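You operate a simulated robot arm through the tools that you are given. There is no shell and no other tool. Be economical: measure what you need, move in short steps, check, and stop when the job is done.

You run a simulated robot arm. Do the job below in one go: nothing can be reset, and whatever is moved stays where it is left.

JOB
Set the length gauge to about 110 mm, clamp it and lay tube 72 in its cradle.
Fine: 2 mm either way; blue star knob at HELD; leave the gauge switched on.

It is judged by the outcome, as a careful person would: the job done as asked, and still so three seconds after it is handed in. It fails if anything else is knocked over, pushed out of place, dropped, spilled or broken.

ROBOT AND FRAMES
A 6-joint arm with a two-finger parallel gripper, fixed in place. Base frame: the origin is at the foot of the arm, x ahead of it, y to its left, z up; the work surface is at about z = 0. Readings come in m, rad, newtons and seconds.
With the tool pointing down near the work surface it reaches from about 0.16 to 0.42 m from the base axis. Its first joint turns from -1.152 to 1.152 rad. Payload 1.57 kg.
The TCP is the grasp point between the finger pads, 0.03 m short of the fingertips. In the tool frame z runs along the fingers and y along their closing line. Largest opening 0.08 m; finger width 0.017, thickness 0.012; the body of the gripper, 0.04 by 0.082 m, starts 0.08 m behind the TCP.
Orientation is that of the tool frame in the base frame, as a unit quaternion [x, y, z, w]. With the fingers straight down and closing along the base's y, the tool's x points along the base's -x, its y along +y and its z along -z.

CONTROLS
- The arm moves only by the tool servo_tool. Its argument "moves" is a list of rows, each a list of 2 entries, a list of its own where there are three numbers: the shift along the base's x, y, z in units of 20 mm (1.0 is 20 mm), then the turn, a rotation vector about the base's x, y, z in units of 6 degrees (1.0 is 6 degrees). In form: [[[dx, dy, dz], [wx, wy, wz]], ...]. A call has 1 to 12 rows; each row shifts and turns the commanded pose from where the row before left it. "hand" is the opening, from 0 (shut) to 1 (fully open), set as the call begins (left out, the last holds). A call with a number of a shift or a turn outside -1 to 1 is refused whole. A row lasts 0.2 s, in which the tool goes at most 0.05 m and 0.15 rad; a call with a longer step from one row to the next is refused whole, and so is a gripper value outside its range. A pose out of reach is approached as far as the arm can. The call stops where the force on the tool passes 70 N (or 10 N more than at its start, if that is more) or the arm is blocked; 0.2 s more then pass. Each finger travels about 0.153 m/s and halts on what it meets, pressing with about 32 N; the grip force reading is that of the motor and also rises with nothing between the fingers. The clock runs only during rows and for 0.2 s after the last one: add rows that do not move to give the fingers time. The reply holds the time, the measured pose of the TCP, the force on the tool along the base axes, the opening and the grip force, in the units named above and with some noise, with the torque about the TCP (base axes, N m) and any sound that the robot's microphone picked up.
- Cameras (640 x 400 px; columns grow to the right, rows downward): "scene" is fixed at [0.0536, -0.3383, 0.4138]; the picture's right is [0.75, -0.66, 0.00], its down [-0.44, -0.50, -0.75] and it looks along [0.50, 0.56, -0.66] (base axes); focal length 214 px, centre (320, 200). "wrist" rides on the gripper at [0.072, -0.007, -0.122] in the tool frame; the picture's right is [0.09, 1.00, 0.00], its down [-0.84, 0.08, -0.54] and it looks along [-0.54, 0.05, 0.84] (tool axes); focal length 238 px, centre (320, 200). There is no depth. A picture from a camera that has moved, and an enlarged one, comes with that camera's place and axes in the base frame and with its lens.
- capture(camera): a new picture of that camera. No time passes.
- inspect(camera, box): a new picture of the part [left, top, right, bottom] of that camera's present view, enlarged. No time passes.
- finish_job(): hands the job in; it is judged then, once.

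Work in short steps. Places have to be worked out from the pictures, the camera data and where the tool is seen: move nearer, look again, correct. Check each grasp and each placing, and mend what went wrong. You have 120 turns and 64 pictures in all, those below and enlarged ones among them. Open the gripper and draw the arm clear of the work before you hand the job in, unless the task says otherwise; then end with one line.

The tools are called after "Call:" by a JSON object that holds its "op" and its "data". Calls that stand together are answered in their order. servo_tool: Moves the arm, as the interface text tells. Its arguments: {"type":"object","properties":{"moves":{"type":"array"},"hand":{"type":"number"}},"required":["moves"]} The other tools are called the same way: capture (camera) takes a picture; inspect (camera, box) takes an enlarged picture of a part of a camera's view; finish_job () hands the job in.

At the start:

```text
time: 0.0
ee_pos: [0.2236, -0.0497, 0.2597]
orientation: [0.001, 1.0, 0.0, 0.001]
ft_force: [0.5, -0.6, 0.4]
moment: [0.01, 0.01, 0.01]
grip_width: 0.0799
finger_force: 0.1
```

scene: 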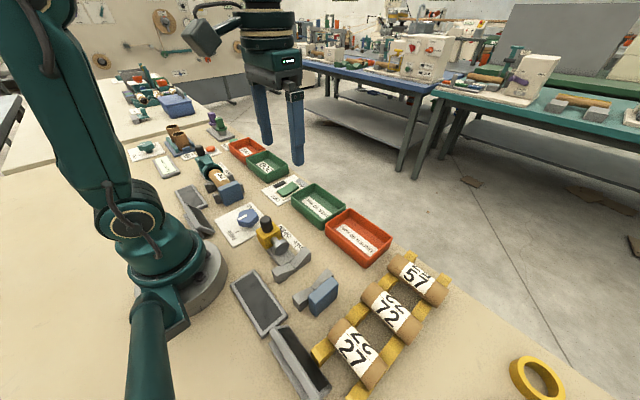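
wrist: 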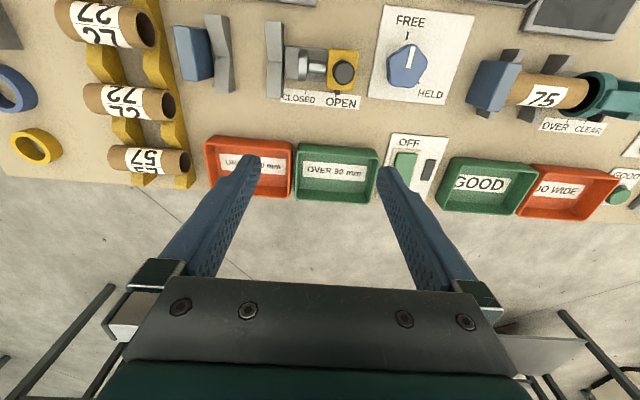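

The first pictures show tubes in a rack, a gauge, a star knob and a switch. I'll enlarge the relevant areas first.

Call:
{"op": "inspect", "data": {"camera": "scene", "box": [160, 160, 360, 400]}}

Call:
{"op": "inspect", "data": {"camera": "wrist", "box": [160, 0, 480, 200]}}

Call:
{"op": "inspect", "data": {"camera": "scene", "box": [100, 100, 300, 225]}}

```text
1.67 times, centred on (260, 280) of scene
camera zoom: at [0.0536, -0.3383, 0.4138], right [0.75, -0.66, 0.0], down [-0.44, -0.5, -0.75], along [0.5, 0.56, -0.66], focal length 358 px, centre (420, 67)
```

zoom: 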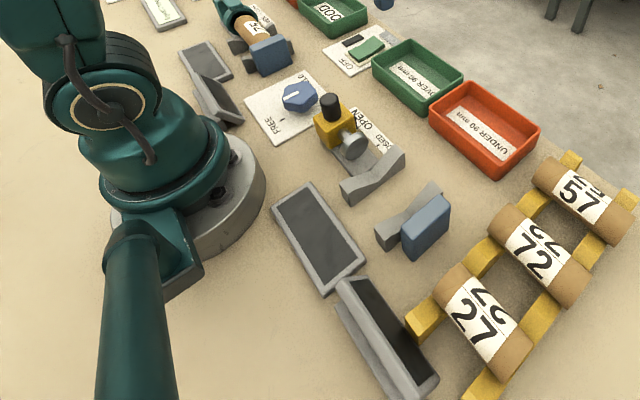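

```text
2.00 times, centred on (320, 100) of wrist
camera zoom: at [0.1514, -0.0571, 0.3814], right [-0.09, 1.0, 0.0], down [0.84, 0.08, 0.54], along [0.54, 0.05, -0.84], focal length 477 px, centre (320, 400)
```

zoom: 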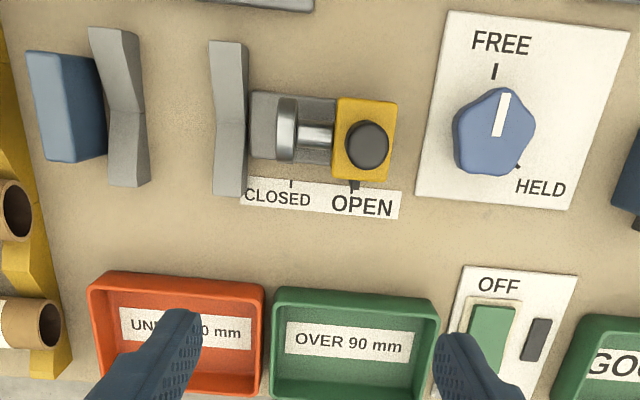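

```text
3.20 times, centred on (200, 162) of scene
camera zoom: at [0.0536, -0.3383, 0.4138], right [0.75, -0.66, 0.0], down [-0.44, -0.5, -0.75], along [0.5, 0.56, -0.66], focal length 686 px, centre (704, 320)
```

zoom: 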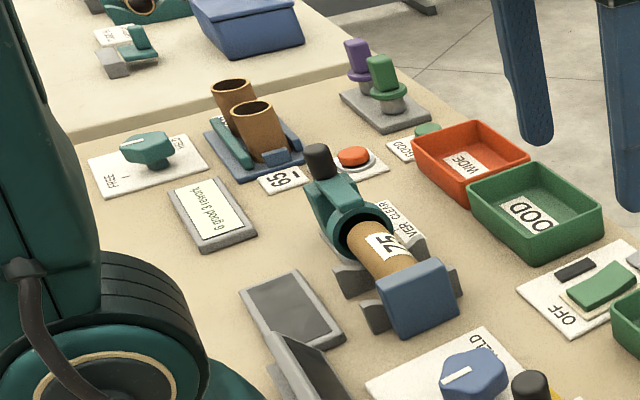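

The length gauge appears to be the one along y near x≈0.175, from the blue block to the yellow slide. I'll tilt the tool so the wrist camera looks straight down over it.

Call:
{"op": "servo_tool", "data": {"moves": [[[0, -0.8, 0], [0, 1, 0]], [[0, -0.8, 0], [0, 1, 0]], [[0, -0.8, 0], [0, 1, 0]], [[0, -0.8, 0], [0, 1, 0]], [[0, -0.4, 0], [0, 1, 0]]]}}

Call:
{"op": "capture", "data": {"camera": "wrist"}}

Call:
{"op": "capture", "data": {"camera": "scene"}}

```text
time: 1.2
ee_pos: [0.1989, -0.1175, 0.2214]
orientation: [-0.001, 0.966, -0.001, -0.258]
ft_force: [-0.3, 0.1, -0.5]
moment: [-0.01, 0.01, 0.0]
grip_width: 0.0798
finger_force: 0.0
out of reach, approached as far as the arm can: row 3, 4, 5
```

```text
58 pictures are left
camera wrist: at [0.1982, -0.1253, 0.3632], right [-0.08, 1.0, 0.04], down [1.0, 0.08, 0.05], along [0.05, 0.05, -1.0], focal length 238 px, centre (320, 200)
```

wrist: 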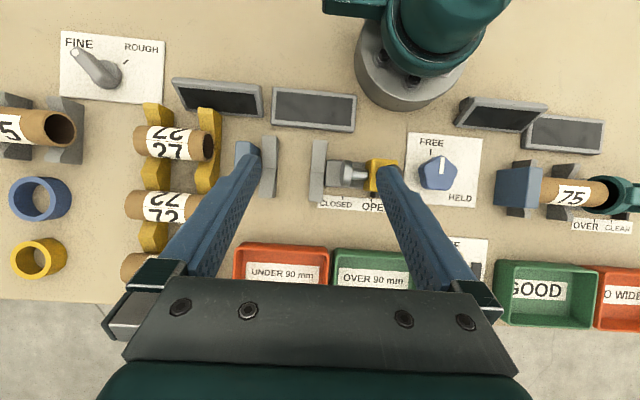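

```text
57 pictures are left
```

scene: 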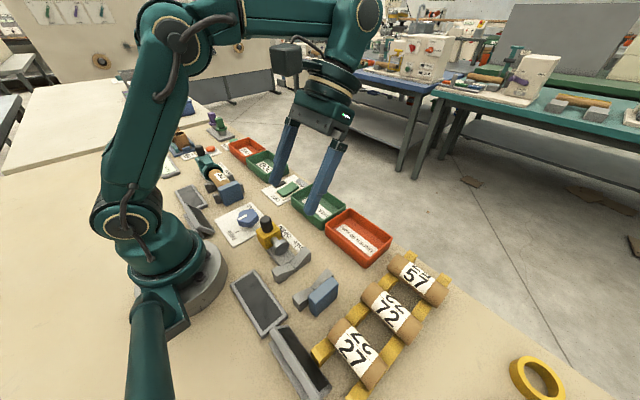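

The displays are dark, so the gauge is off. I'll return to vertical and move over to view the switch and knob.

Call:
{"op": "servo_tool", "data": {"moves": [[[0, 1, 0], [0, -1, 0]], [[0, 1, 0], [0, -1, 0]], [[0, 1, 0], [0, -1, 0]], [[0, 1, 0], [0, -1, 0]], [[0, 1, 0], [0, -1, 0]], [[0, 1, 0], [0, 0, 0]], [[0, 1, 0], [0, 0, 0]], [[0, 1, 0], [0, 0, 0]], [[0, 1, 0], [0, 0, 0]], [[0, 1, 0], [0, 0, 0]]]}}

Call:
{"op": "capture", "data": {"camera": "wrist"}}

```text
time: 3.4
ee_pos: [0.1991, 0.0838, 0.2238]
orientation: [0.001, 1.0, -0.001, 0.001]
ft_force: [0.3, 1.1, 0.2]
moment: [0.0, -0.02, -0.01]
grip_width: 0.0801
finger_force: 0.0
```

```text
56 pictures are left
camera wrist: at [0.1276, 0.0762, 0.3445], right [-0.09, 1.0, 0.0], down [0.84, 0.08, 0.54], along [0.54, 0.05, -0.84], focal length 238 px, centre (320, 200)
```

wrist: 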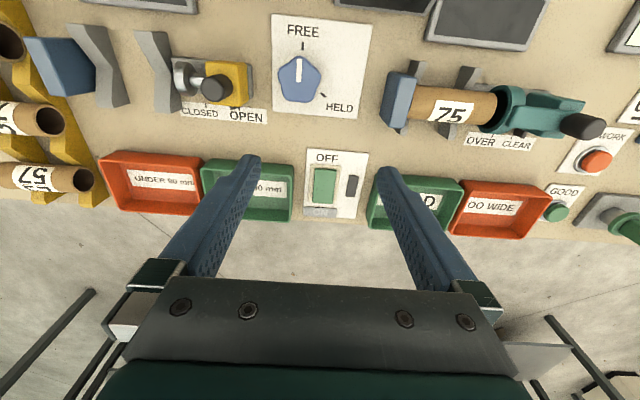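

Call:
{"op": "inspect", "data": {"camera": "wrist", "box": [280, 130, 400, 230]}}

Call:
{"op": "inspect", "data": {"camera": "scene", "box": [180, 150, 340, 250]}}

```text
4.00 times, centred on (340, 180) of wrist
camera zoom: at [0.1276, 0.0762, 0.3445], right [-0.09, 1.0, 0.0], down [0.84, 0.08, 0.54], along [0.54, 0.05, -0.84], focal length 953 px, centre (240, 280)
```

zoom: 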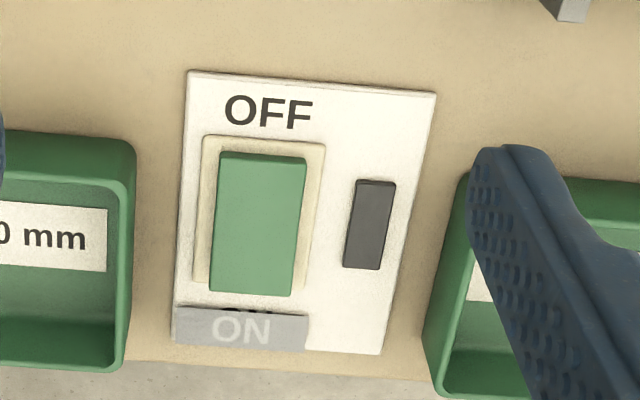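

```text
4.00 times, centred on (260, 200) of scene
camera zoom: at [0.0536, -0.3383, 0.4138], right [0.75, -0.66, 0.0], down [-0.44, -0.5, -0.75], along [0.5, 0.56, -0.66], focal length 858 px, centre (560, 200)
```

zoom: 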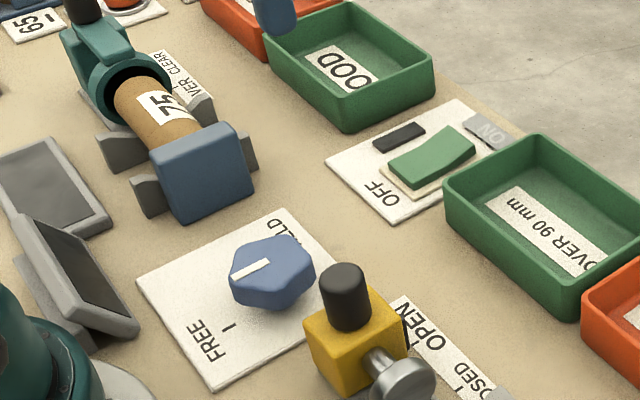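

The switch is a rocker with its OFF end pressed, spanning x≈0.284–0.336 at y≈0.10. I'll close the fingers and hover over its ON end.

Call:
{"op": "servo_tool", "data": {"hand": 0, "moves": [[[0.9, 0.11, -0.5], [0, 0, 0]], [[0.9, 0.11, -0.5], [0, 0, 0]], [[0.9, 0.11, -0.8], [0, 0, 0]], [[0.9, 0.11, -0.9], [0, 0, 0]], [[0.9, 0.11, -0.9], [0, 0, 0]], [[0.9, 0.11, -0.9], [0, 0, 0]], [[0.9, 0.11, -0.9], [0, 0, 0]], [[0, 0, -0.8], [0, 0, 0]]]}}

Call:
{"op": "inspect", "data": {"camera": "wrist", "box": [200, 50, 440, 200]}}

Call:
{"op": "inspect", "data": {"camera": "scene", "box": [220, 120, 380, 220]}}

```text
time: 5.2
ee_pos: [0.326, 0.0977, 0.0981]
orientation: [-0.001, 1.0, 0.001, 0.001]
ft_force: [0.3, 0.1, 0.6]
moment: [-0.03, -0.01, 0.03]
grip_width: 0.0
finger_force: 21.4
```

```text
2.67 times, centred on (320, 125) of wrist
camera zoom: at [0.2543, 0.0903, 0.2198], right [-0.09, 1.0, 0.0], down [0.84, 0.08, 0.54], along [0.54, 0.05, -0.84], focal length 636 px, centre (320, 400)
```

zoom: 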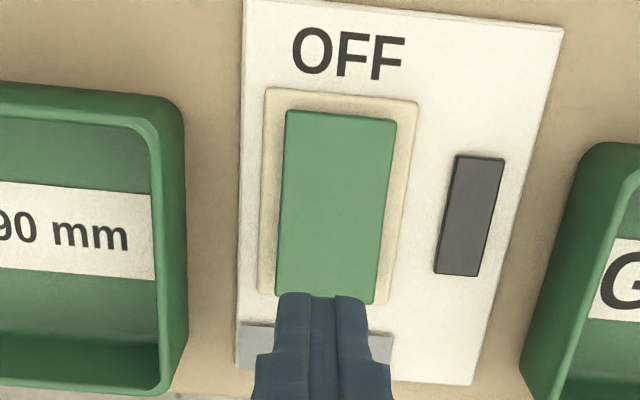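

```text
4.00 times, centred on (300, 170) of scene
camera zoom: at [0.0536, -0.3383, 0.4138], right [0.75, -0.66, 0.0], down [-0.44, -0.5, -0.75], along [0.5, 0.56, -0.66], focal length 858 px, centre (400, 320)
```

zoom: 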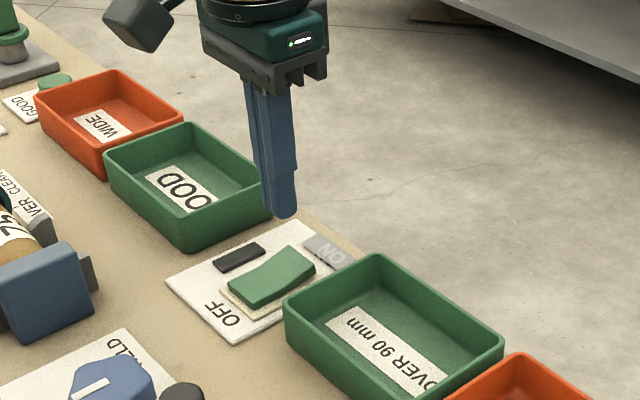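

The finger is lined up in y; the ON end reaches x≈0.34. I'll shift slightly forward and press down gently.

Call:
{"op": "servo_tool", "data": {"moves": [[[0.3, 0.1, -1], [0, 0, 0]], [[0, 0, -1], [0, 0, 0]], [[0, 0, -0.3], [0, 0, 0]], [[0, 0, -0.2], [0, 0, 0]]]}}

Call:
{"op": "inspect", "data": {"camera": "scene", "box": [220, 120, 380, 220]}}

```text
time: 6.2
ee_pos: [0.3314, 0.0989, 0.0487]
orientation: [0.001, 1.0, -0.001, 0.0]
ft_force: [-0.4, 0.9, 0.4]
moment: [0.0, 0.02, 0.02]
grip_width: 0.0001
finger_force: 21.7
heard: click
```

```text
4.00 times, centred on (300, 170) of scene
camera zoom: at [0.0536, -0.3383, 0.4138], right [0.75, -0.66, 0.0], down [-0.44, -0.5, -0.75], along [0.5, 0.56, -0.66], focal length 858 px, centre (400, 320)
```

zoom: 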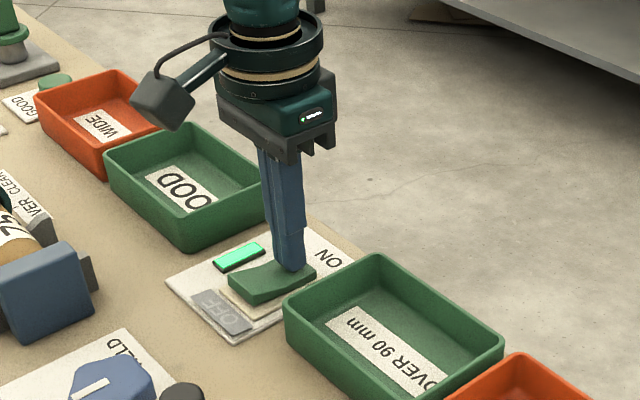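

It clicked and the lamp is lit: ON. I'll rise and look at the displays.

Call:
{"op": "servo_tool", "data": {"moves": [[[0, 0, 1], [0, 0, 0]], [[0, 0, 1], [0, 0, 0]], [[-0.5, 0, 1], [0, 0, 0]], [[-1, -1, 1], [0, 0, 0]], [[-1, -1, 1], [0, 0, 0]], [[-1, -1, 1], [0, 0, 0]], [[-1, -1, 1], [0, 0, 0]], [[-1, -1, 1], [0, 0, 0]], [[-1, -1, 1], [0, 0, 0]], [[0, -1, 0], [0, 0, 0]]]}}

Call:
{"op": "capture", "data": {"camera": "wrist"}}

Call:
{"op": "inspect", "data": {"camera": "scene", "box": [160, 160, 360, 400]}}

```text
time: 8.4
ee_pos: [0.2021, -0.0412, 0.2291]
orientation: [0.0, 1.0, 0.0, 0.0]
ft_force: [0.4, 0.3, 0.4]
moment: [-0.01, 0.0, 0.04]
grip_width: 0.0001
finger_force: 21.5
```

```text
50 pictures are left
camera wrist: at [0.1296, -0.048, 0.3507], right [-0.09, 1.0, 0.0], down [0.84, 0.08, 0.54], along [0.54, 0.05, -0.84], focal length 238 px, centre (320, 200)
```

wrist: 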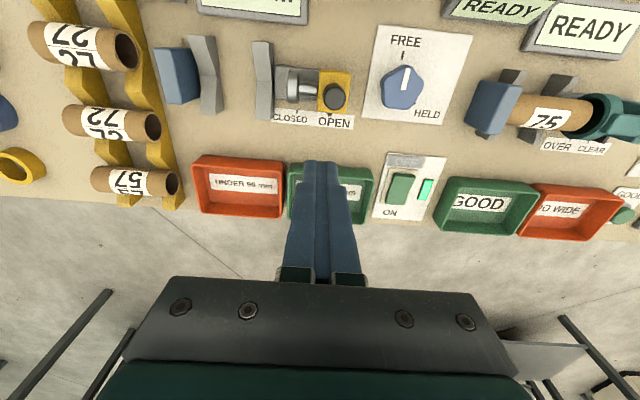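

```text
1.67 times, centred on (260, 280) of scene
camera zoom: at [0.0536, -0.3383, 0.4138], right [0.75, -0.66, 0.0], down [-0.44, -0.5, -0.75], along [0.5, 0.56, -0.66], focal length 358 px, centre (420, 67)
```

zoom: 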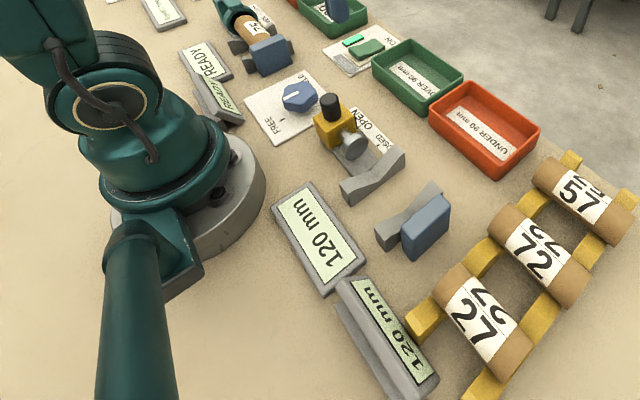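

The length gauge reads 120 mm. I'll look closely at the carriage to understand what moves.

Call:
{"op": "inspect", "data": {"camera": "wrist", "box": [140, 20, 380, 140]}}

Call:
{"op": "inspect", "data": {"camera": "scene", "box": [225, 200, 353, 320]}}

```text
2.67 times, centred on (260, 80) of wrist
camera zoom: at [0.1296, -0.048, 0.3507], right [-0.09, 1.0, 0.0], down [0.84, 0.08, 0.54], along [0.54, 0.05, -0.84], focal length 636 px, centre (480, 520)
```

zoom: 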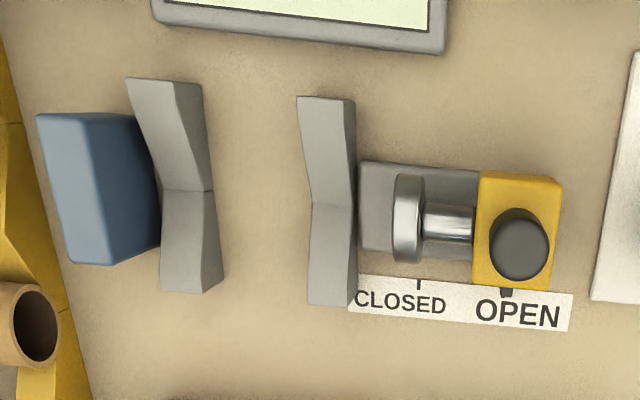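

```text
3.33 times, centred on (289, 260) of scene
camera zoom: at [0.0536, -0.3383, 0.4138], right [0.75, -0.66, 0.0], down [-0.44, -0.5, -0.75], along [0.5, 0.56, -0.66], focal length 715 px, centre (423, 0)
```

zoom: 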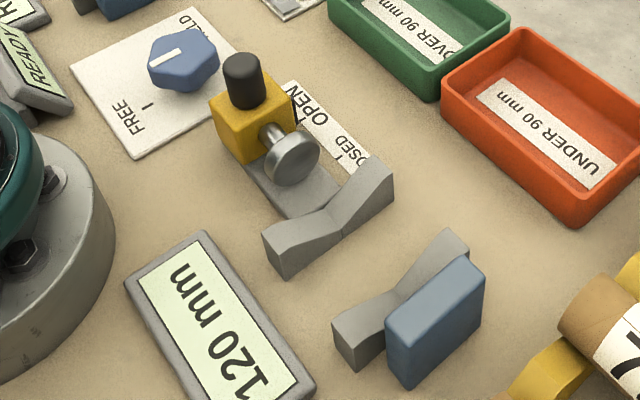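

The yellow carriage with black knob slides along the rail; the star knob is at FREE. I'll move above the black knob (~[0.17,-0.03]) with the hand opened partly.

Call:
{"op": "servo_tool", "data": {"hand": 0.6, "moves": [[[-0.5, 0.2, -0.6], [0, 0, 0]], [[-0.5, 0.2, -0.8], [0, 0, 0]], [[-0.5, 0.2, -0.9], [0, 0, 0]], [[0, 0, -0.9], [0, 0, 0]]]}}

Call:
{"op": "capture", "data": {"camera": "wrist"}}

Call:
{"op": "inspect", "data": {"camera": "scene", "box": [225, 180, 353, 280]}}

```text
time: 9.4
ee_pos: [0.1735, -0.0286, 0.1648]
orientation: [0.0, 1.0, 0.001, 0.001]
ft_force: [-0.4, 0.6, -0.1]
moment: [0.01, -0.01, -0.01]
grip_width: 0.0481
finger_force: 0.0
```

```text
46 pictures are left
camera wrist: at [0.0999, -0.0356, 0.2859], right [-0.09, 1.0, 0.0], down [0.84, 0.08, 0.54], along [0.54, 0.05, -0.84], focal length 238 px, centre (320, 200)
```

wrist: 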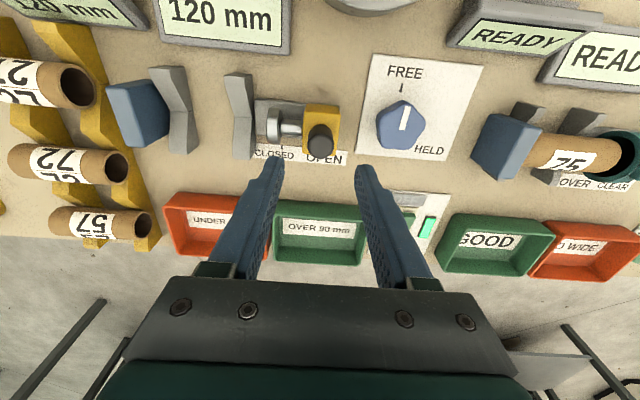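

```text
4.00 times, centred on (289, 230) of scene
camera zoom: at [0.0536, -0.3383, 0.4138], right [0.75, -0.66, 0.0], down [-0.44, -0.5, -0.75], along [0.5, 0.56, -0.66], focal length 858 px, centre (444, 80)
```

zoom: 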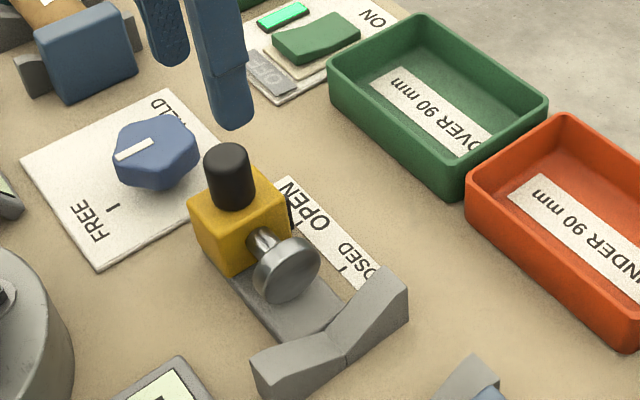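

Knob centre is at about (0.168, -0.029), top z≈0.08. I'll lower so the fingertips straddle only the knob (tips at z≈0.06), staying above the rod, then look.

Call:
{"op": "servo_tool", "data": {"moves": [[[-0.25, 0, -1], [0, 0, 0]], [[0, 0, -1], [0, 0, 0]], [[0, 0, -1], [0, 0, 0]], [[0, 0, -0.5], [0, 0, 0]]]}}

Call:
{"op": "inspect", "data": {"camera": "scene", "box": [225, 180, 353, 280]}}

Call:
{"op": "capture", "data": {"camera": "wrist"}}

```text
time: 10.4
ee_pos: [0.1666, -0.029, 0.0935]
orientation: [0.0, 1.0, 0.0, 0.002]
ft_force: [-0.3, 0.6, 0.6]
moment: [-0.02, 0.03, -0.02]
grip_width: 0.0481
finger_force: 0.1
```

```text
4.00 times, centred on (289, 230) of scene
camera zoom: at [0.0536, -0.3383, 0.4138], right [0.75, -0.66, 0.0], down [-0.44, -0.5, -0.75], along [0.5, 0.56, -0.66], focal length 858 px, centre (444, 80)
```

zoom: 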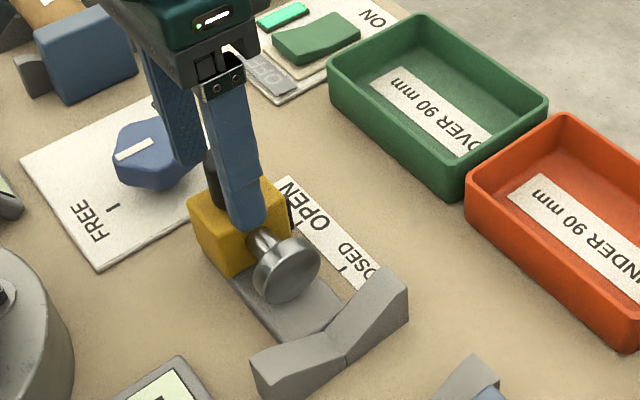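

```text
43 pictures are left
camera wrist: at [0.0954, -0.0355, 0.2156], right [-0.09, 1.0, 0.0], down [0.84, 0.08, 0.54], along [0.54, 0.05, -0.84], focal length 238 px, centre (320, 200)
```

wrist: 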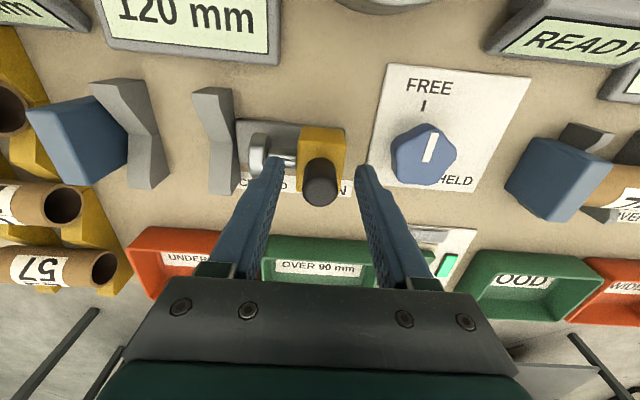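

The fingers straddle the knob and clear the rod. Close on it.

Call:
{"op": "servo_tool", "data": {"hand": 0.0, "moves": [[[0, 0, 0], [0, 0, 0]], [[0, 0, 0], [0, 0, 0]]]}}

Call:
{"op": "capture", "data": {"camera": "wrist"}}

```text
time: 11.0
ee_pos: [0.1675, -0.0289, 0.0947]
orientation: [0.001, 1.0, 0.001, 0.001]
ft_force: [4.0, -0.7, -16.4]
moment: [0.37, -0.13, 0.03]
grip_width: 0.0235
finger_force: 35.7
```

```text
42 pictures are left
camera wrist: at [0.0954, -0.0355, 0.2156], right [-0.09, 1.0, 0.0], down [0.84, 0.08, 0.54], along [0.54, 0.05, -0.84], focal length 238 px, centre (320, 200)
```

wrist: 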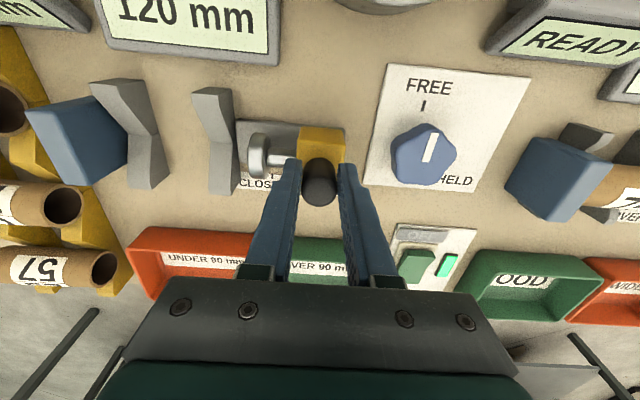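

Gripped (23.5 mm). Move 10 mm toward -y, half at a time.

Call:
{"op": "servo_tool", "data": {"moves": [[[0, -0.15, 0], [0, 0, 0]], [[0, -0.15, 0], [0, 0, 0]], [[0, 0, 0], [0, 0, 0]]]}}

Call:
{"op": "capture", "data": {"camera": "wrist"}}

```text
time: 11.8
ee_pos: [0.1679, -0.0336, 0.0936]
orientation: [0.0, 1.0, 0.0, 0.001]
ft_force: [9.3, -0.1, -30.1]
moment: [0.45, -0.09, -0.05]
grip_width: 0.0235
finger_force: 35.4
```

```text
41 pictures are left
camera wrist: at [0.0953, -0.0416, 0.2161], right [-0.09, 1.0, 0.0], down [0.84, 0.08, 0.54], along [0.54, 0.05, -0.84], focal length 238 px, centre (320, 200)
```

wrist: 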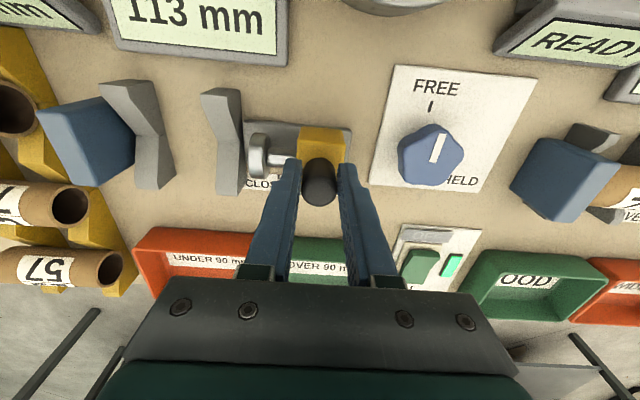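

It reads 113 mm. 3 mm more, with 1 mm down to relieve the vertical force.

Call:
{"op": "servo_tool", "data": {"moves": [[[0, -0.15, -0.05], [0, 0, 0]], [[0, 0, 0], [0, 0, 0]]]}}

Call:
{"op": "inspect", "data": {"camera": "wrist", "box": [100, 0, 340, 120]}}

```text
time: 12.4
ee_pos: [0.1683, -0.0385, 0.094]
orientation: [0.0, 1.0, 0.0, 0.001]
ft_force: [-7.1, -0.3, 31.1]
moment: [0.4, -0.02, 0.03]
grip_width: 0.0235
finger_force: 36.3
```

```text
2.67 times, centred on (220, 60) of wrist
camera zoom: at [0.0953, -0.0449, 0.2156], right [-0.09, 1.0, 0.0], down [0.84, 0.08, 0.54], along [0.54, 0.05, -0.84], focal length 636 px, centre (587, 573)
```

zoom: 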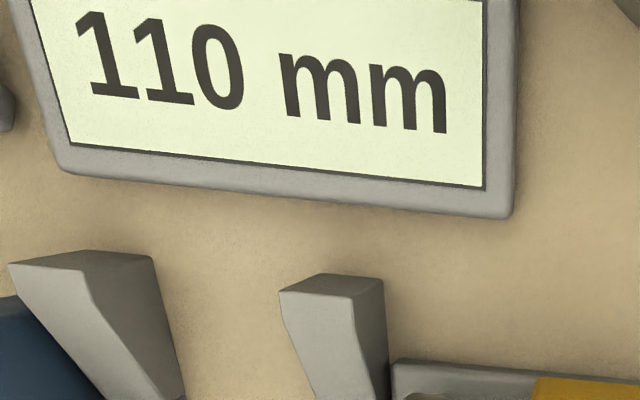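

It reads 110 mm. Release, rise, and verify the setting stays.

Call:
{"op": "servo_tool", "data": {"hand": 0.6, "moves": [[[0, 0, 0], [0, 0, 0]], [[0, 0, 0], [0, 0, 0]], [[0, 0, 1], [0, 0, 0]], [[0, 0, 1], [0, 0, 0]], [[0, 0, 1], [0, 0, 0]], [[0, 0.5, 1], [0, 0, 0]]]}}

Call:
{"op": "capture", "data": {"camera": "wrist"}}

```text
time: 13.8
ee_pos: [0.1673, -0.0283, 0.1746]
orientation: [0.0, 1.0, -0.001, 0.001]
ft_force: [0.7, 0.3, 0.1]
moment: [-0.01, -0.03, 0.0]
grip_width: 0.048
finger_force: 0.1
```

```text
39 pictures are left
camera wrist: at [0.0953, -0.0347, 0.2955], right [-0.09, 1.0, 0.0], down [0.84, 0.08, 0.54], along [0.54, 0.05, -0.84], focal length 238 px, centre (320, 200)
```

wrist: 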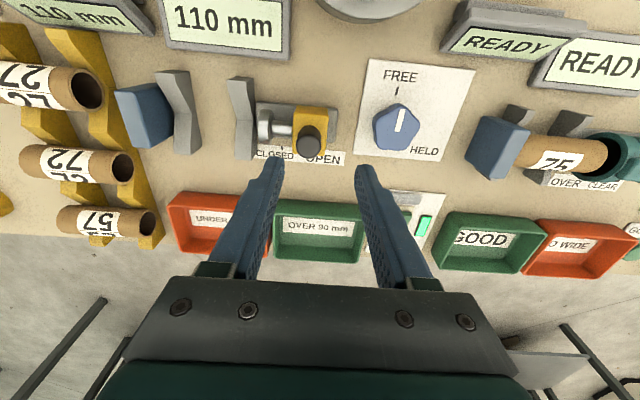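

The setting holds at 110 mm. Next, a close look at the star knob.

Call:
{"op": "inspect", "data": {"camera": "wrist", "box": [340, 50, 480, 170]}}

Call:
{"op": "inspect", "data": {"camera": "scene", "box": [200, 180, 300, 260]}}

```text
3.33 times, centred on (410, 110) of wrist
camera zoom: at [0.0953, -0.0347, 0.2955], right [-0.09, 1.0, 0.0], down [0.84, 0.08, 0.54], along [0.54, 0.05, -0.84], focal length 794 px, centre (20, 500)
```

zoom: 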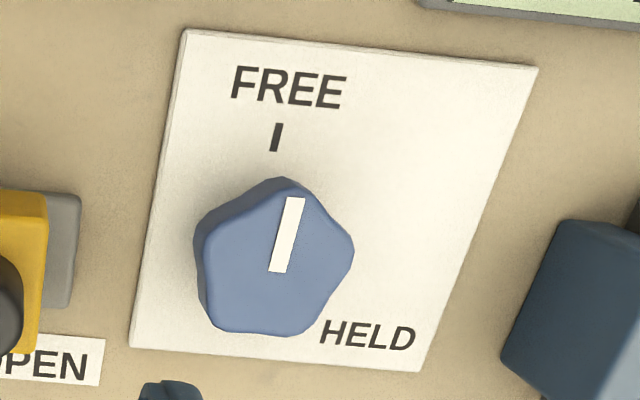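

```text
5.00 times, centred on (250, 220) of scene
camera zoom: at [0.0536, -0.3383, 0.4138], right [0.75, -0.66, 0.0], down [-0.44, -0.5, -0.75], along [0.5, 0.56, -0.66], focal length 1072 px, centre (670, 100)
```

zoom: 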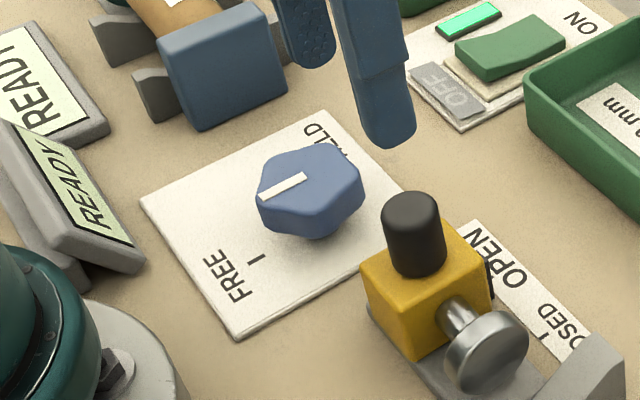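

The star knob centre is ≈(0.163, 0.055), top z≈0.035, and HELD is ~120° clockwise seen from above. I'll open fully, move over it and pre-turn +54° so the jaws meet a vertex–flat axis.

Call:
{"op": "servo_tool", "data": {"hand": 1, "moves": [[[0, 0.5, 0], [0, 0, 1]], [[0, 0.5, 0], [0, 0, 1]], [[0, 0.5, 0], [0, 0, 1]], [[-0.2, 0.5, 0], [0, 0, 1]], [[0, 0.5, 0], [0, 0, 1]], [[0, 0.5, 0], [0, 0, 1]], [[0, 0.5, -0.5], [0, 0, 1]], [[0, 0.5, -0.5], [0, 0, 1]], [[0, 0.17, -1], [0, 0, 1]], [[0, 0, -1], [0, 0, 0]]]}}

Call:
{"op": "capture", "data": {"camera": "wrist"}}

Call:
{"op": "inspect", "data": {"camera": "scene", "box": [190, 140, 310, 260]}}

```text
time: 16.0
ee_pos: [0.1634, 0.0564, 0.1129]
orientation: [-0.455, 0.89, -0.001, 0.001]
ft_force: [0.1, 0.3, -0.6]
moment: [-0.02, 0.01, 0.02]
grip_width: 0.0798
finger_force: 0.1
```

```text
36 pictures are left
camera wrist: at [0.126, -0.0062, 0.2346], right [-0.86, 0.51, 0.0], down [0.43, 0.72, 0.54], along [0.28, 0.47, -0.84], focal length 238 px, centre (320, 200)
```

wrist: 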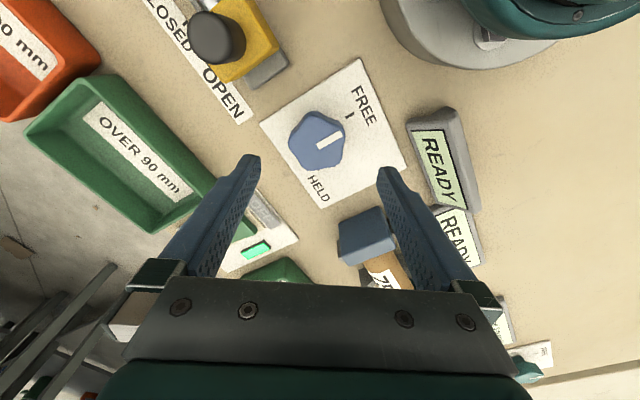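

```text
3.33 times, centred on (250, 200) of scene
camera zoom: at [0.0536, -0.3383, 0.4138], right [0.75, -0.66, 0.0], down [-0.44, -0.5, -0.75], along [0.5, 0.56, -0.66], focal length 715 px, centre (553, 200)
```

zoom: 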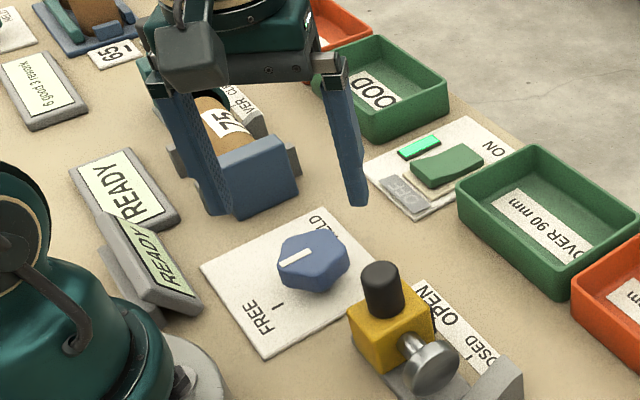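

Knob centre refined to (0.164, 0.053). Lower so the fingers straddle it.

Call:
{"op": "servo_tool", "data": {"moves": [[[0, -0.15, -1], [0, 0, 0]], [[0, 0, -1], [0, 0, 0]], [[0, 0, -0.8], [0, 0, 0]], [[0, 0, -0.7], [0, 0, 0]]]}}

Call:
{"op": "capture", "data": {"camera": "wrist"}}

```text
time: 17.0
ee_pos: [0.1632, 0.0527, 0.0438]
orientation: [-0.454, 0.891, 0.0, 0.001]
ft_force: [0.7, -0.4, -0.1]
moment: [0.01, 0.0, -0.02]
grip_width: 0.0799
finger_force: 0.1
```

```text
34 pictures are left
camera wrist: at [0.1261, -0.01, 0.165], right [-0.86, 0.51, 0.0], down [0.43, 0.72, 0.54], along [0.28, 0.47, -0.84], focal length 238 px, centre (320, 200)
```

wrist: 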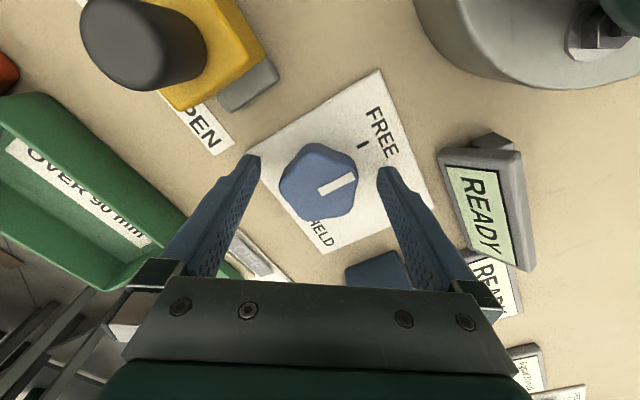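

The knob sits centred between the fingers. Close.

Call:
{"op": "servo_tool", "data": {"hand": 0, "moves": [[[0, 0, 0], [0, 0, 0]], [[0, 0, 0], [0, 0, 0]]]}}

Call:
{"op": "capture", "data": {"camera": "wrist"}}

```text
time: 17.6
ee_pos: [0.1635, 0.0519, 0.0439]
orientation: [-0.454, 0.891, 0.001, 0.001]
ft_force: [-2.0, 5.0, -19.0]
moment: [0.32, -0.3, -0.03]
grip_width: 0.0442
finger_force: 45.2
```

```text
33 pictures are left
camera wrist: at [0.126, -0.0099, 0.165], right [-0.86, 0.51, 0.0], down [0.43, 0.72, 0.54], along [0.28, 0.47, -0.84], focal length 238 px, centre (320, 200)
```

wrist: 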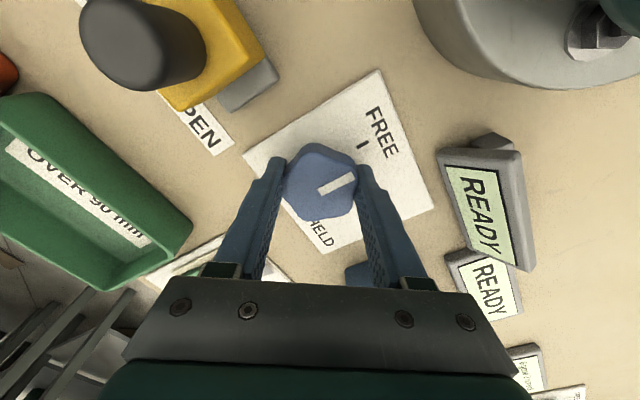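

Firm grip at 44 mm. Turn clockwise (−z) in a first 60° stage.

Call:
{"op": "servo_tool", "data": {"moves": [[[0, 0, 0], [0, 0, -1]], [[0, 0, 0], [0, 0, -1]], [[0, 0, 0], [0, 0, -1]], [[0, 0, 0], [0, 0, -1]], [[0, 0, 0], [0, 0, -1]], [[0, 0, 0], [0, 0, -1]], [[0, 0, 0], [0, 0, -1]], [[0, 0, 0], [0, 0, -1]], [[0, 0, 0], [0, 0, -1]], [[0, 0, 0], [0, 0, -1]]]}}

Call:
{"op": "capture", "data": {"camera": "wrist"}}

```text
time: 18.8
ee_pos: [0.1619, 0.0536, 0.0434]
orientation: [-0.223, 0.975, 0.002, 0.0]
ft_force: [-2.6, 7.4, -1.1]
moment: [-0.55, 0.13, 0.02]
grip_width: 0.0443
finger_force: 45.2
stopped in row 5: the force on the tool passed its limit at 71 N (the readings are from after the stop); the commanded pose is now the measured one
```

```text
32 pictures are left
camera wrist: at [0.1002, 0.0157, 0.1652], right [-0.52, 0.86, 0.0], down [0.72, 0.43, 0.54], along [0.46, 0.28, -0.84], focal length 238 px, centre (320, 200)
```

wrist: 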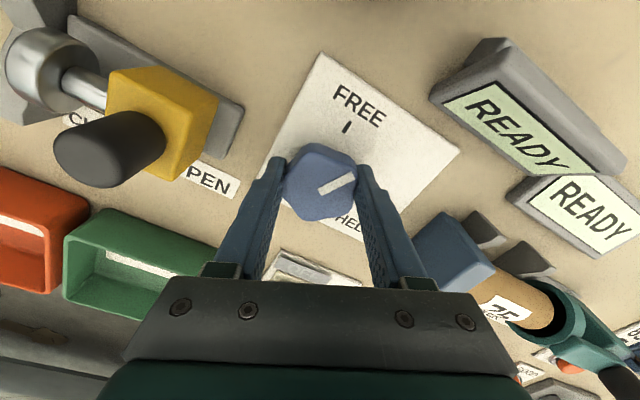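

The knob followed ~28°; the stop came from my grasp being ~5 mm off the pivot (≈(0.166,0.056)). I'll continue along an arc around that pivot.

Call:
{"op": "servo_tool", "data": {"moves": [[[-0.015, 0.02, 0], [0, 0, -1]], [[-0.01, 0.025, 0], [0, 0, -1]], [[-0.005, 0.025, 0], [0, 0, -1]], [[-0.003, 0.025, 0], [0, 0, -1]], [[0, 0.025, 0], [0, 0, -1]]]}}

Call:
{"op": "capture", "data": {"camera": "wrist"}}

```text
time: 20.0
ee_pos: [0.1625, 0.055, 0.0432]
orientation: [0.036, 0.999, 0.0, 0.001]
ft_force: [24.3, -39.4, -19.0]
moment: [-0.13, -0.88, -0.11]
grip_width: 0.0445
finger_force: 45.1
```

```text
31 pictures are left
camera wrist: at [0.0893, 0.0536, 0.1652], right [-0.02, 1.0, 0.0], down [0.84, 0.02, 0.54], along [0.54, 0.01, -0.84], focal length 238 px, centre (320, 200)
```

wrist: 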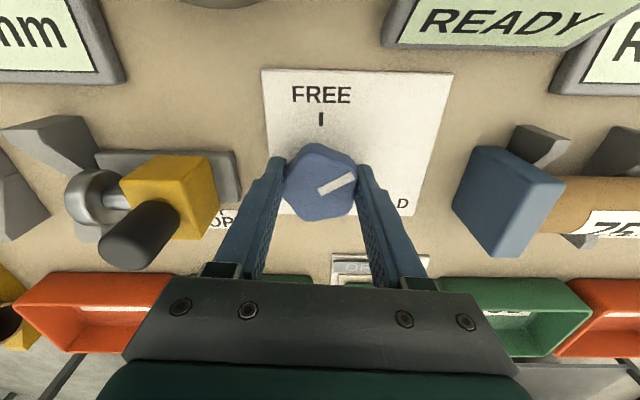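

58° done, with side force −39 N in y: my arc overshot. I'll relax the position a little and continue 18°.

Call:
{"op": "servo_tool", "data": {"moves": [[[0.03, -0.06, 0], [0, 0, 0]], [[0.01, 0.0, 0], [0, 0, -1]], [[0.01, 0, 0], [0, 0, -1]], [[0.01, 0, 0], [0, 0, -1]]]}}

```text
time: 21.0
ee_pos: [0.1631, 0.0564, 0.0443]
orientation: [0.194, 0.981, 0.003, 0.001]
ft_force: [-24.2, 46.1, -7.5]
moment: [-0.23, 0.47, 0.13]
grip_width: 0.0441
finger_force: 44.7
```

76° done; force now +y. Relax and continue with a small +y per step.

Call:
{"op": "servo_tool", "data": {"moves": [[[-0.02, 0.06, 0], [0, 0, 0]], [[0.0, 0.025, 0], [0, 0, -1]], [[0.0, 0.025, 0], [0, 0, -1]], [[0.005, 0.025, 0], [0, 0, -1]]]}}

```text
time: 22.0
ee_pos: [0.1639, 0.0572, 0.0435]
orientation: [0.342, 0.94, 0.0, 0.002]
ft_force: [17.3, -22.7, -10.2]
moment: [-0.07, -0.28, -0.03]
grip_width: 0.0444
finger_force: 44.5
```

94° done, forces moderate. Another 18°.

Call:
{"op": "servo_tool", "data": {"moves": [[[0.02, -0.02, 0], [0, 0, 0]], [[0.015, 0.015, 0], [0, 0, -1]], [[0.015, 0.015, 0], [0, 0, -1]], [[0.015, 0.015, 0], [0, 0, -1]]]}}

Call:
{"op": "capture", "data": {"camera": "wrist"}}

```text
time: 23.0
ee_pos: [0.1634, 0.0568, 0.0448]
orientation: [0.487, 0.874, 0.0, 0.0]
ft_force: [11.4, -33.6, 20.4]
moment: [-0.53, -0.13, -0.03]
grip_width: 0.0444
finger_force: 45.3
```

```text
30 pictures are left
camera wrist: at [0.1196, 0.1148, 0.1653], right [0.8, 0.6, 0.0], down [0.51, -0.67, 0.54], along [0.33, -0.43, -0.84], focal length 238 px, centre (320, 200)
```

wrist: 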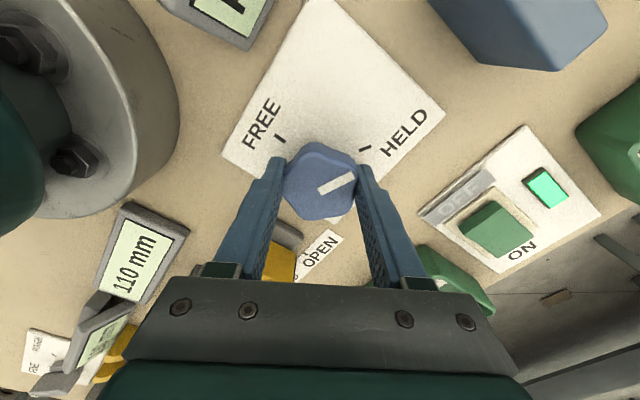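

112° done; the HELD tick computes to ~120–124°. Turn ~10° more.

Call:
{"op": "servo_tool", "data": {"moves": [[[0.01, -0.03, -0.03], [0, 0, 0]], [[0.01, 0.005, 0], [0, 0, -0.8]], [[0.01, 0.005, 0], [0, 0, -0.8]], [[0, 0, 0], [0, 0, 0]]]}}

Call:
{"op": "inspect", "data": {"camera": "wrist", "box": [220, 60, 460, 240]}}

```text
time: 24.0
ee_pos: [0.1646, 0.0574, 0.0418]
orientation: [0.558, 0.83, 0.0, 0.0]
ft_force: [-14.7, 8.8, 13.0]
moment: [-0.47, 0.22, 1.07]
grip_width: 0.0446
finger_force: 44.7
```

```text
2.22 times, centred on (340, 150) of wrist
camera zoom: at [0.1302, 0.1211, 0.1645], right [0.89, 0.46, 0.0], down [0.39, -0.75, 0.54], along [0.25, -0.48, -0.84], focal length 530 px, centre (276, 311)
```

zoom: 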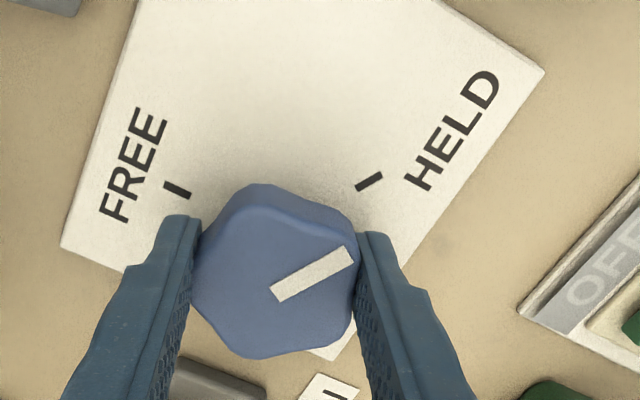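

Torque of 1.07 N m about z means it has reached its end stop at HELD. Release, rise and check the pointer.

Call:
{"op": "servo_tool", "data": {"hand": 1, "moves": [[[0, 0, 0], [0, 0, 0]], [[0, 0, 0], [0, 0, 0]], [[0, 0, 1], [0, 0, 0]], [[0, 0, 1], [0, 0, 0]], [[0, 0, 1], [0, 0, 0.5]], [[0, 0, 1], [0, 0, 1]], [[0, 0, 1], [0, 0, 1]], [[0, 0, 0.6], [0, 0, 1]], [[0, -0.5, 0], [0, 0, 1]], [[0, -0.5, 0], [0, 0, 1]], [[0, -0.5, 0], [0, 0, 1]], [[0, -0.5, 0], [0, 0, 1]]]}}

Call:
{"op": "capture", "data": {"camera": "wrist"}}

```text
time: 26.6
ee_pos: [0.1647, 0.0176, 0.1549]
orientation: [0.196, 0.981, 0.001, 0.0]
ft_force: [-1.0, -0.5, 0.5]
moment: [0.02, 0.02, 0.01]
grip_width: 0.0804
finger_force: 0.1
```

```text
28 pictures are left
camera wrist: at [0.0951, 0.0387, 0.2764], right [0.3, 0.95, 0.0], down [0.8, -0.25, 0.54], along [0.52, -0.16, -0.84], focal length 238 px, centre (320, 200)
```

wrist: 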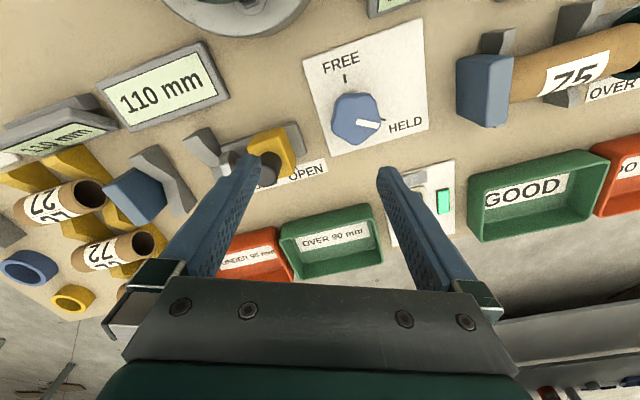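

HELD is set and the gauge still reads 110 mm. Now I'll move toward tube 72 (≈(0.236,-0.316)) while turning the tool to −90° so the jaws close along x.

Call:
{"op": "servo_tool", "data": {"moves": [[[0.3, -1, 0.3], [0, 0, -0.93]], [[0.3, -1, 0.3], [0, 0, -0.93]], [[0.3, -1, 0.3], [0, 0, -0.93]], [[0.3, -1, 0.3], [0, 0, -0.93]], [[0.3, -1, 0.3], [0, 0, -0.93]], [[0.3, -1, 0.3], [0, 0, -0.94]], [[0.3, -1, 0.3], [0, 0, -0.94]], [[0.3, -1, 0.1], [0, 0, -0.94]], [[0.3, -1, 0.1], [0, 0, -0.94]], [[0.3, -1, 0.1], [0, 0, -0.94]], [[0.3, -1, 0], [0, 0, -0.94]], [[0.3, -1, 0], [0, 0, -0.94]]]}}

Call:
{"op": "capture", "data": {"camera": "wrist"}}

```text
time: 29.2
ee_pos: [0.2367, -0.2226, 0.202]
orientation: [0.709, 0.705, 0.001, 0.002]
ft_force: [0.9, 0.7, 0.3]
moment: [-0.01, -0.02, 0.03]
grip_width: 0.08
finger_force: 0.1
```

```text
27 pictures are left
camera wrist: at [0.2297, -0.1508, 0.3241], right [1.0, 0.09, 0.0], down [0.07, -0.84, 0.54], along [0.05, -0.54, -0.84], focal length 238 px, centre (320, 200)
```

wrist: 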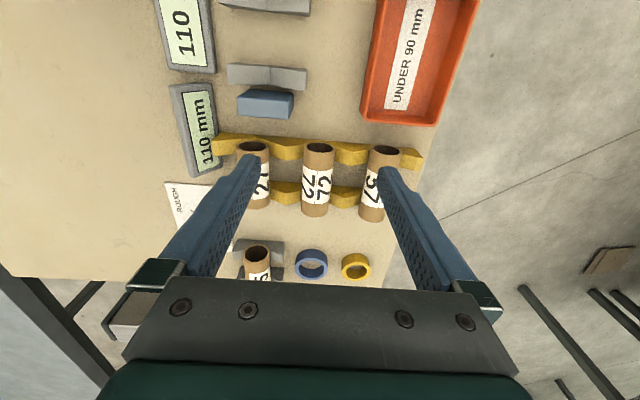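

The middle tube is 72, axis along y, centre ≈(0.239, −0.305), neighbours ~80 mm away. I'll move above it with the opening reduced to ~62 mm.

Call:
{"op": "servo_tool", "data": {"hand": 0.78, "moves": [[[0.1, -1, -0.8], [0, 0, 0]], [[0, -1, -0.8], [0, 0, 0]], [[0, -1, -0.8], [0, 0, 0]], [[0, -1, -0.8], [0, 0, 0]], [[0, -0.1, -0.8], [0, 0, 0]]]}}

Call:
{"op": "capture", "data": {"camera": "wrist"}}

Call:
{"op": "inspect", "data": {"camera": "scene", "box": [300, 210, 460, 400]}}

```text
time: 30.4
ee_pos: [0.2394, -0.304, 0.123]
orientation: [0.708, 0.706, 0.0, 0.001]
ft_force: [0.4, -0.9, 0.2]
moment: [-0.03, 0.0, 0.0]
grip_width: 0.0627
finger_force: 0.0
```

```text
26 pictures are left
camera wrist: at [0.2316, -0.2328, 0.2441], right [1.0, 0.09, 0.0], down [0.07, -0.84, 0.54], along [0.05, -0.54, -0.84], focal length 238 px, centre (320, 200)
```

wrist: 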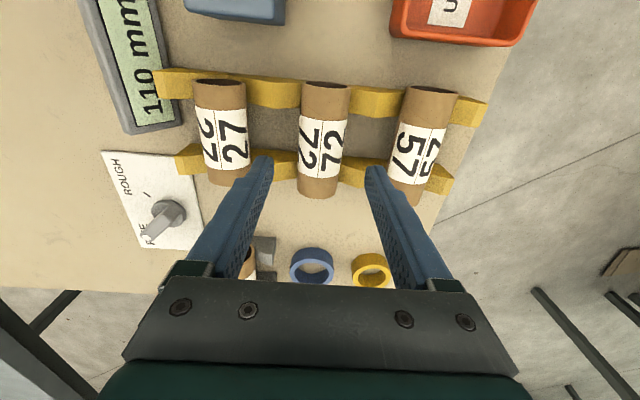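

```text
2.11 times, centred on (380, 305) of scene
camera zoom: at [0.0536, -0.3383, 0.4138], right [0.75, -0.66, 0.0], down [-0.44, -0.5, -0.75], along [0.5, 0.56, -0.66], focal length 452 px, centre (194, -21)
```

zoom: 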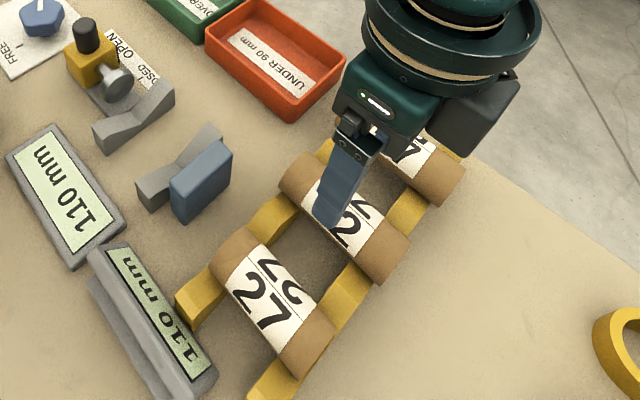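

Tube 72 is centred between the fingers (x≈0.2396, y centre ≈−0.305), with the rails at y≈−0.27 and −0.33. Descend.

Call:
{"op": "servo_tool", "data": {"moves": [[[0, 0.1, -1], [0, 0, 0]], [[0, 0, -1], [0, 0, 0]], [[0, 0, -1], [0, 0, 0]], [[0, 0, -1], [0, 0, 0]]]}}

Call:
{"op": "capture", "data": {"camera": "wrist"}}

Call:
{"op": "inspect", "data": {"camera": "scene", "box": [300, 210, 460, 400]}}

```text
time: 31.4
ee_pos: [0.2388, -0.303, 0.0417]
orientation: [0.709, 0.706, 0.0, 0.002]
ft_force: [0.3, 0.9, -0.4]
moment: [-0.03, -0.01, 0.0]
grip_width: 0.0623
finger_force: 0.1
```

```text
24 pictures are left
camera wrist: at [0.2314, -0.2305, 0.1637], right [1.0, 0.09, 0.0], down [0.07, -0.84, 0.54], along [0.05, -0.54, -0.84], focal length 238 px, centre (320, 200)
```

wrist: 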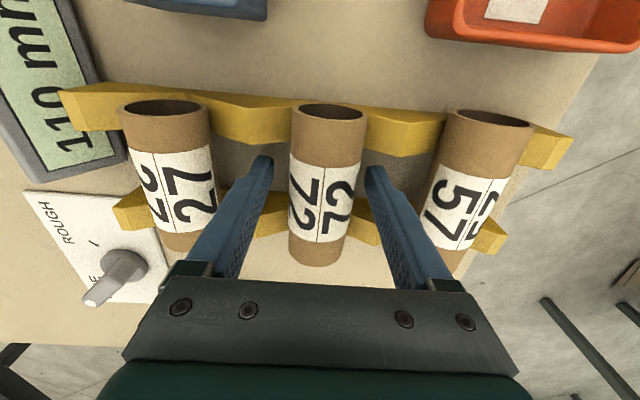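

```text
2.11 times, centred on (380, 305) of scene
camera zoom: at [0.0536, -0.3383, 0.4138], right [0.75, -0.66, 0.0], down [-0.44, -0.5, -0.75], along [0.5, 0.56, -0.66], focal length 452 px, centre (194, -21)
```

zoom: 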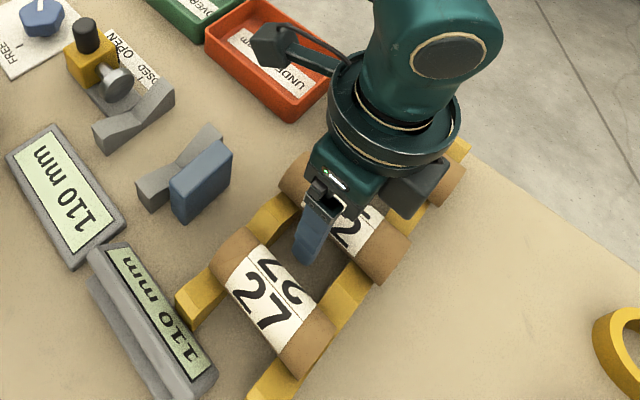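

Well-straddled. Close on the tube.

Call:
{"op": "servo_tool", "data": {"hand": 0, "moves": [[[0, 0, 0], [0, 0, 0]], [[0, 0, 0], [0, 0, 0]]]}}

```text
time: 32.0
ee_pos: [0.2379, -0.3002, 0.0428]
orientation: [0.709, 0.706, 0.0, 0.002]
ft_force: [0.0, -0.5, 0.5]
moment: [-0.01, 0.01, 0.01]
grip_width: 0.0383
finger_force: 31.7
```

Gripped at 38 mm (tube diameter). Lift and check.

Call:
{"op": "servo_tool", "data": {"moves": [[[0, 0, 0.5], [0, 0, 0]], [[0, 0, 1], [0, 0, 0]], [[0, 0, 1], [0, 0, 0]], [[0, 0, 1], [0, 0, 0]], [[0, 0, 1], [0, 0, 0]], [[0, 0, 0.5], [0, 0, 0]]]}}

Call:
{"op": "capture", "data": {"camera": "wrist"}}

```text
time: 33.4
ee_pos: [0.2392, -0.3034, 0.1439]
orientation: [0.708, 0.706, 0.0, 0.001]
ft_force: [0.6, 0.3, -0.2]
moment: [0.0, 0.01, -0.01]
grip_width: 0.0382
finger_force: 31.8
```

```text
22 pictures are left
camera wrist: at [0.2317, -0.2314, 0.2646], right [1.0, 0.09, 0.0], down [0.07, -0.84, 0.54], along [0.05, -0.54, -0.84], focal length 238 px, centre (320, 200)
```

wrist: 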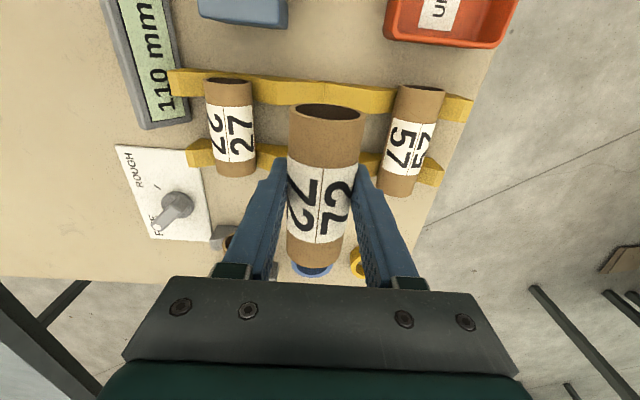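

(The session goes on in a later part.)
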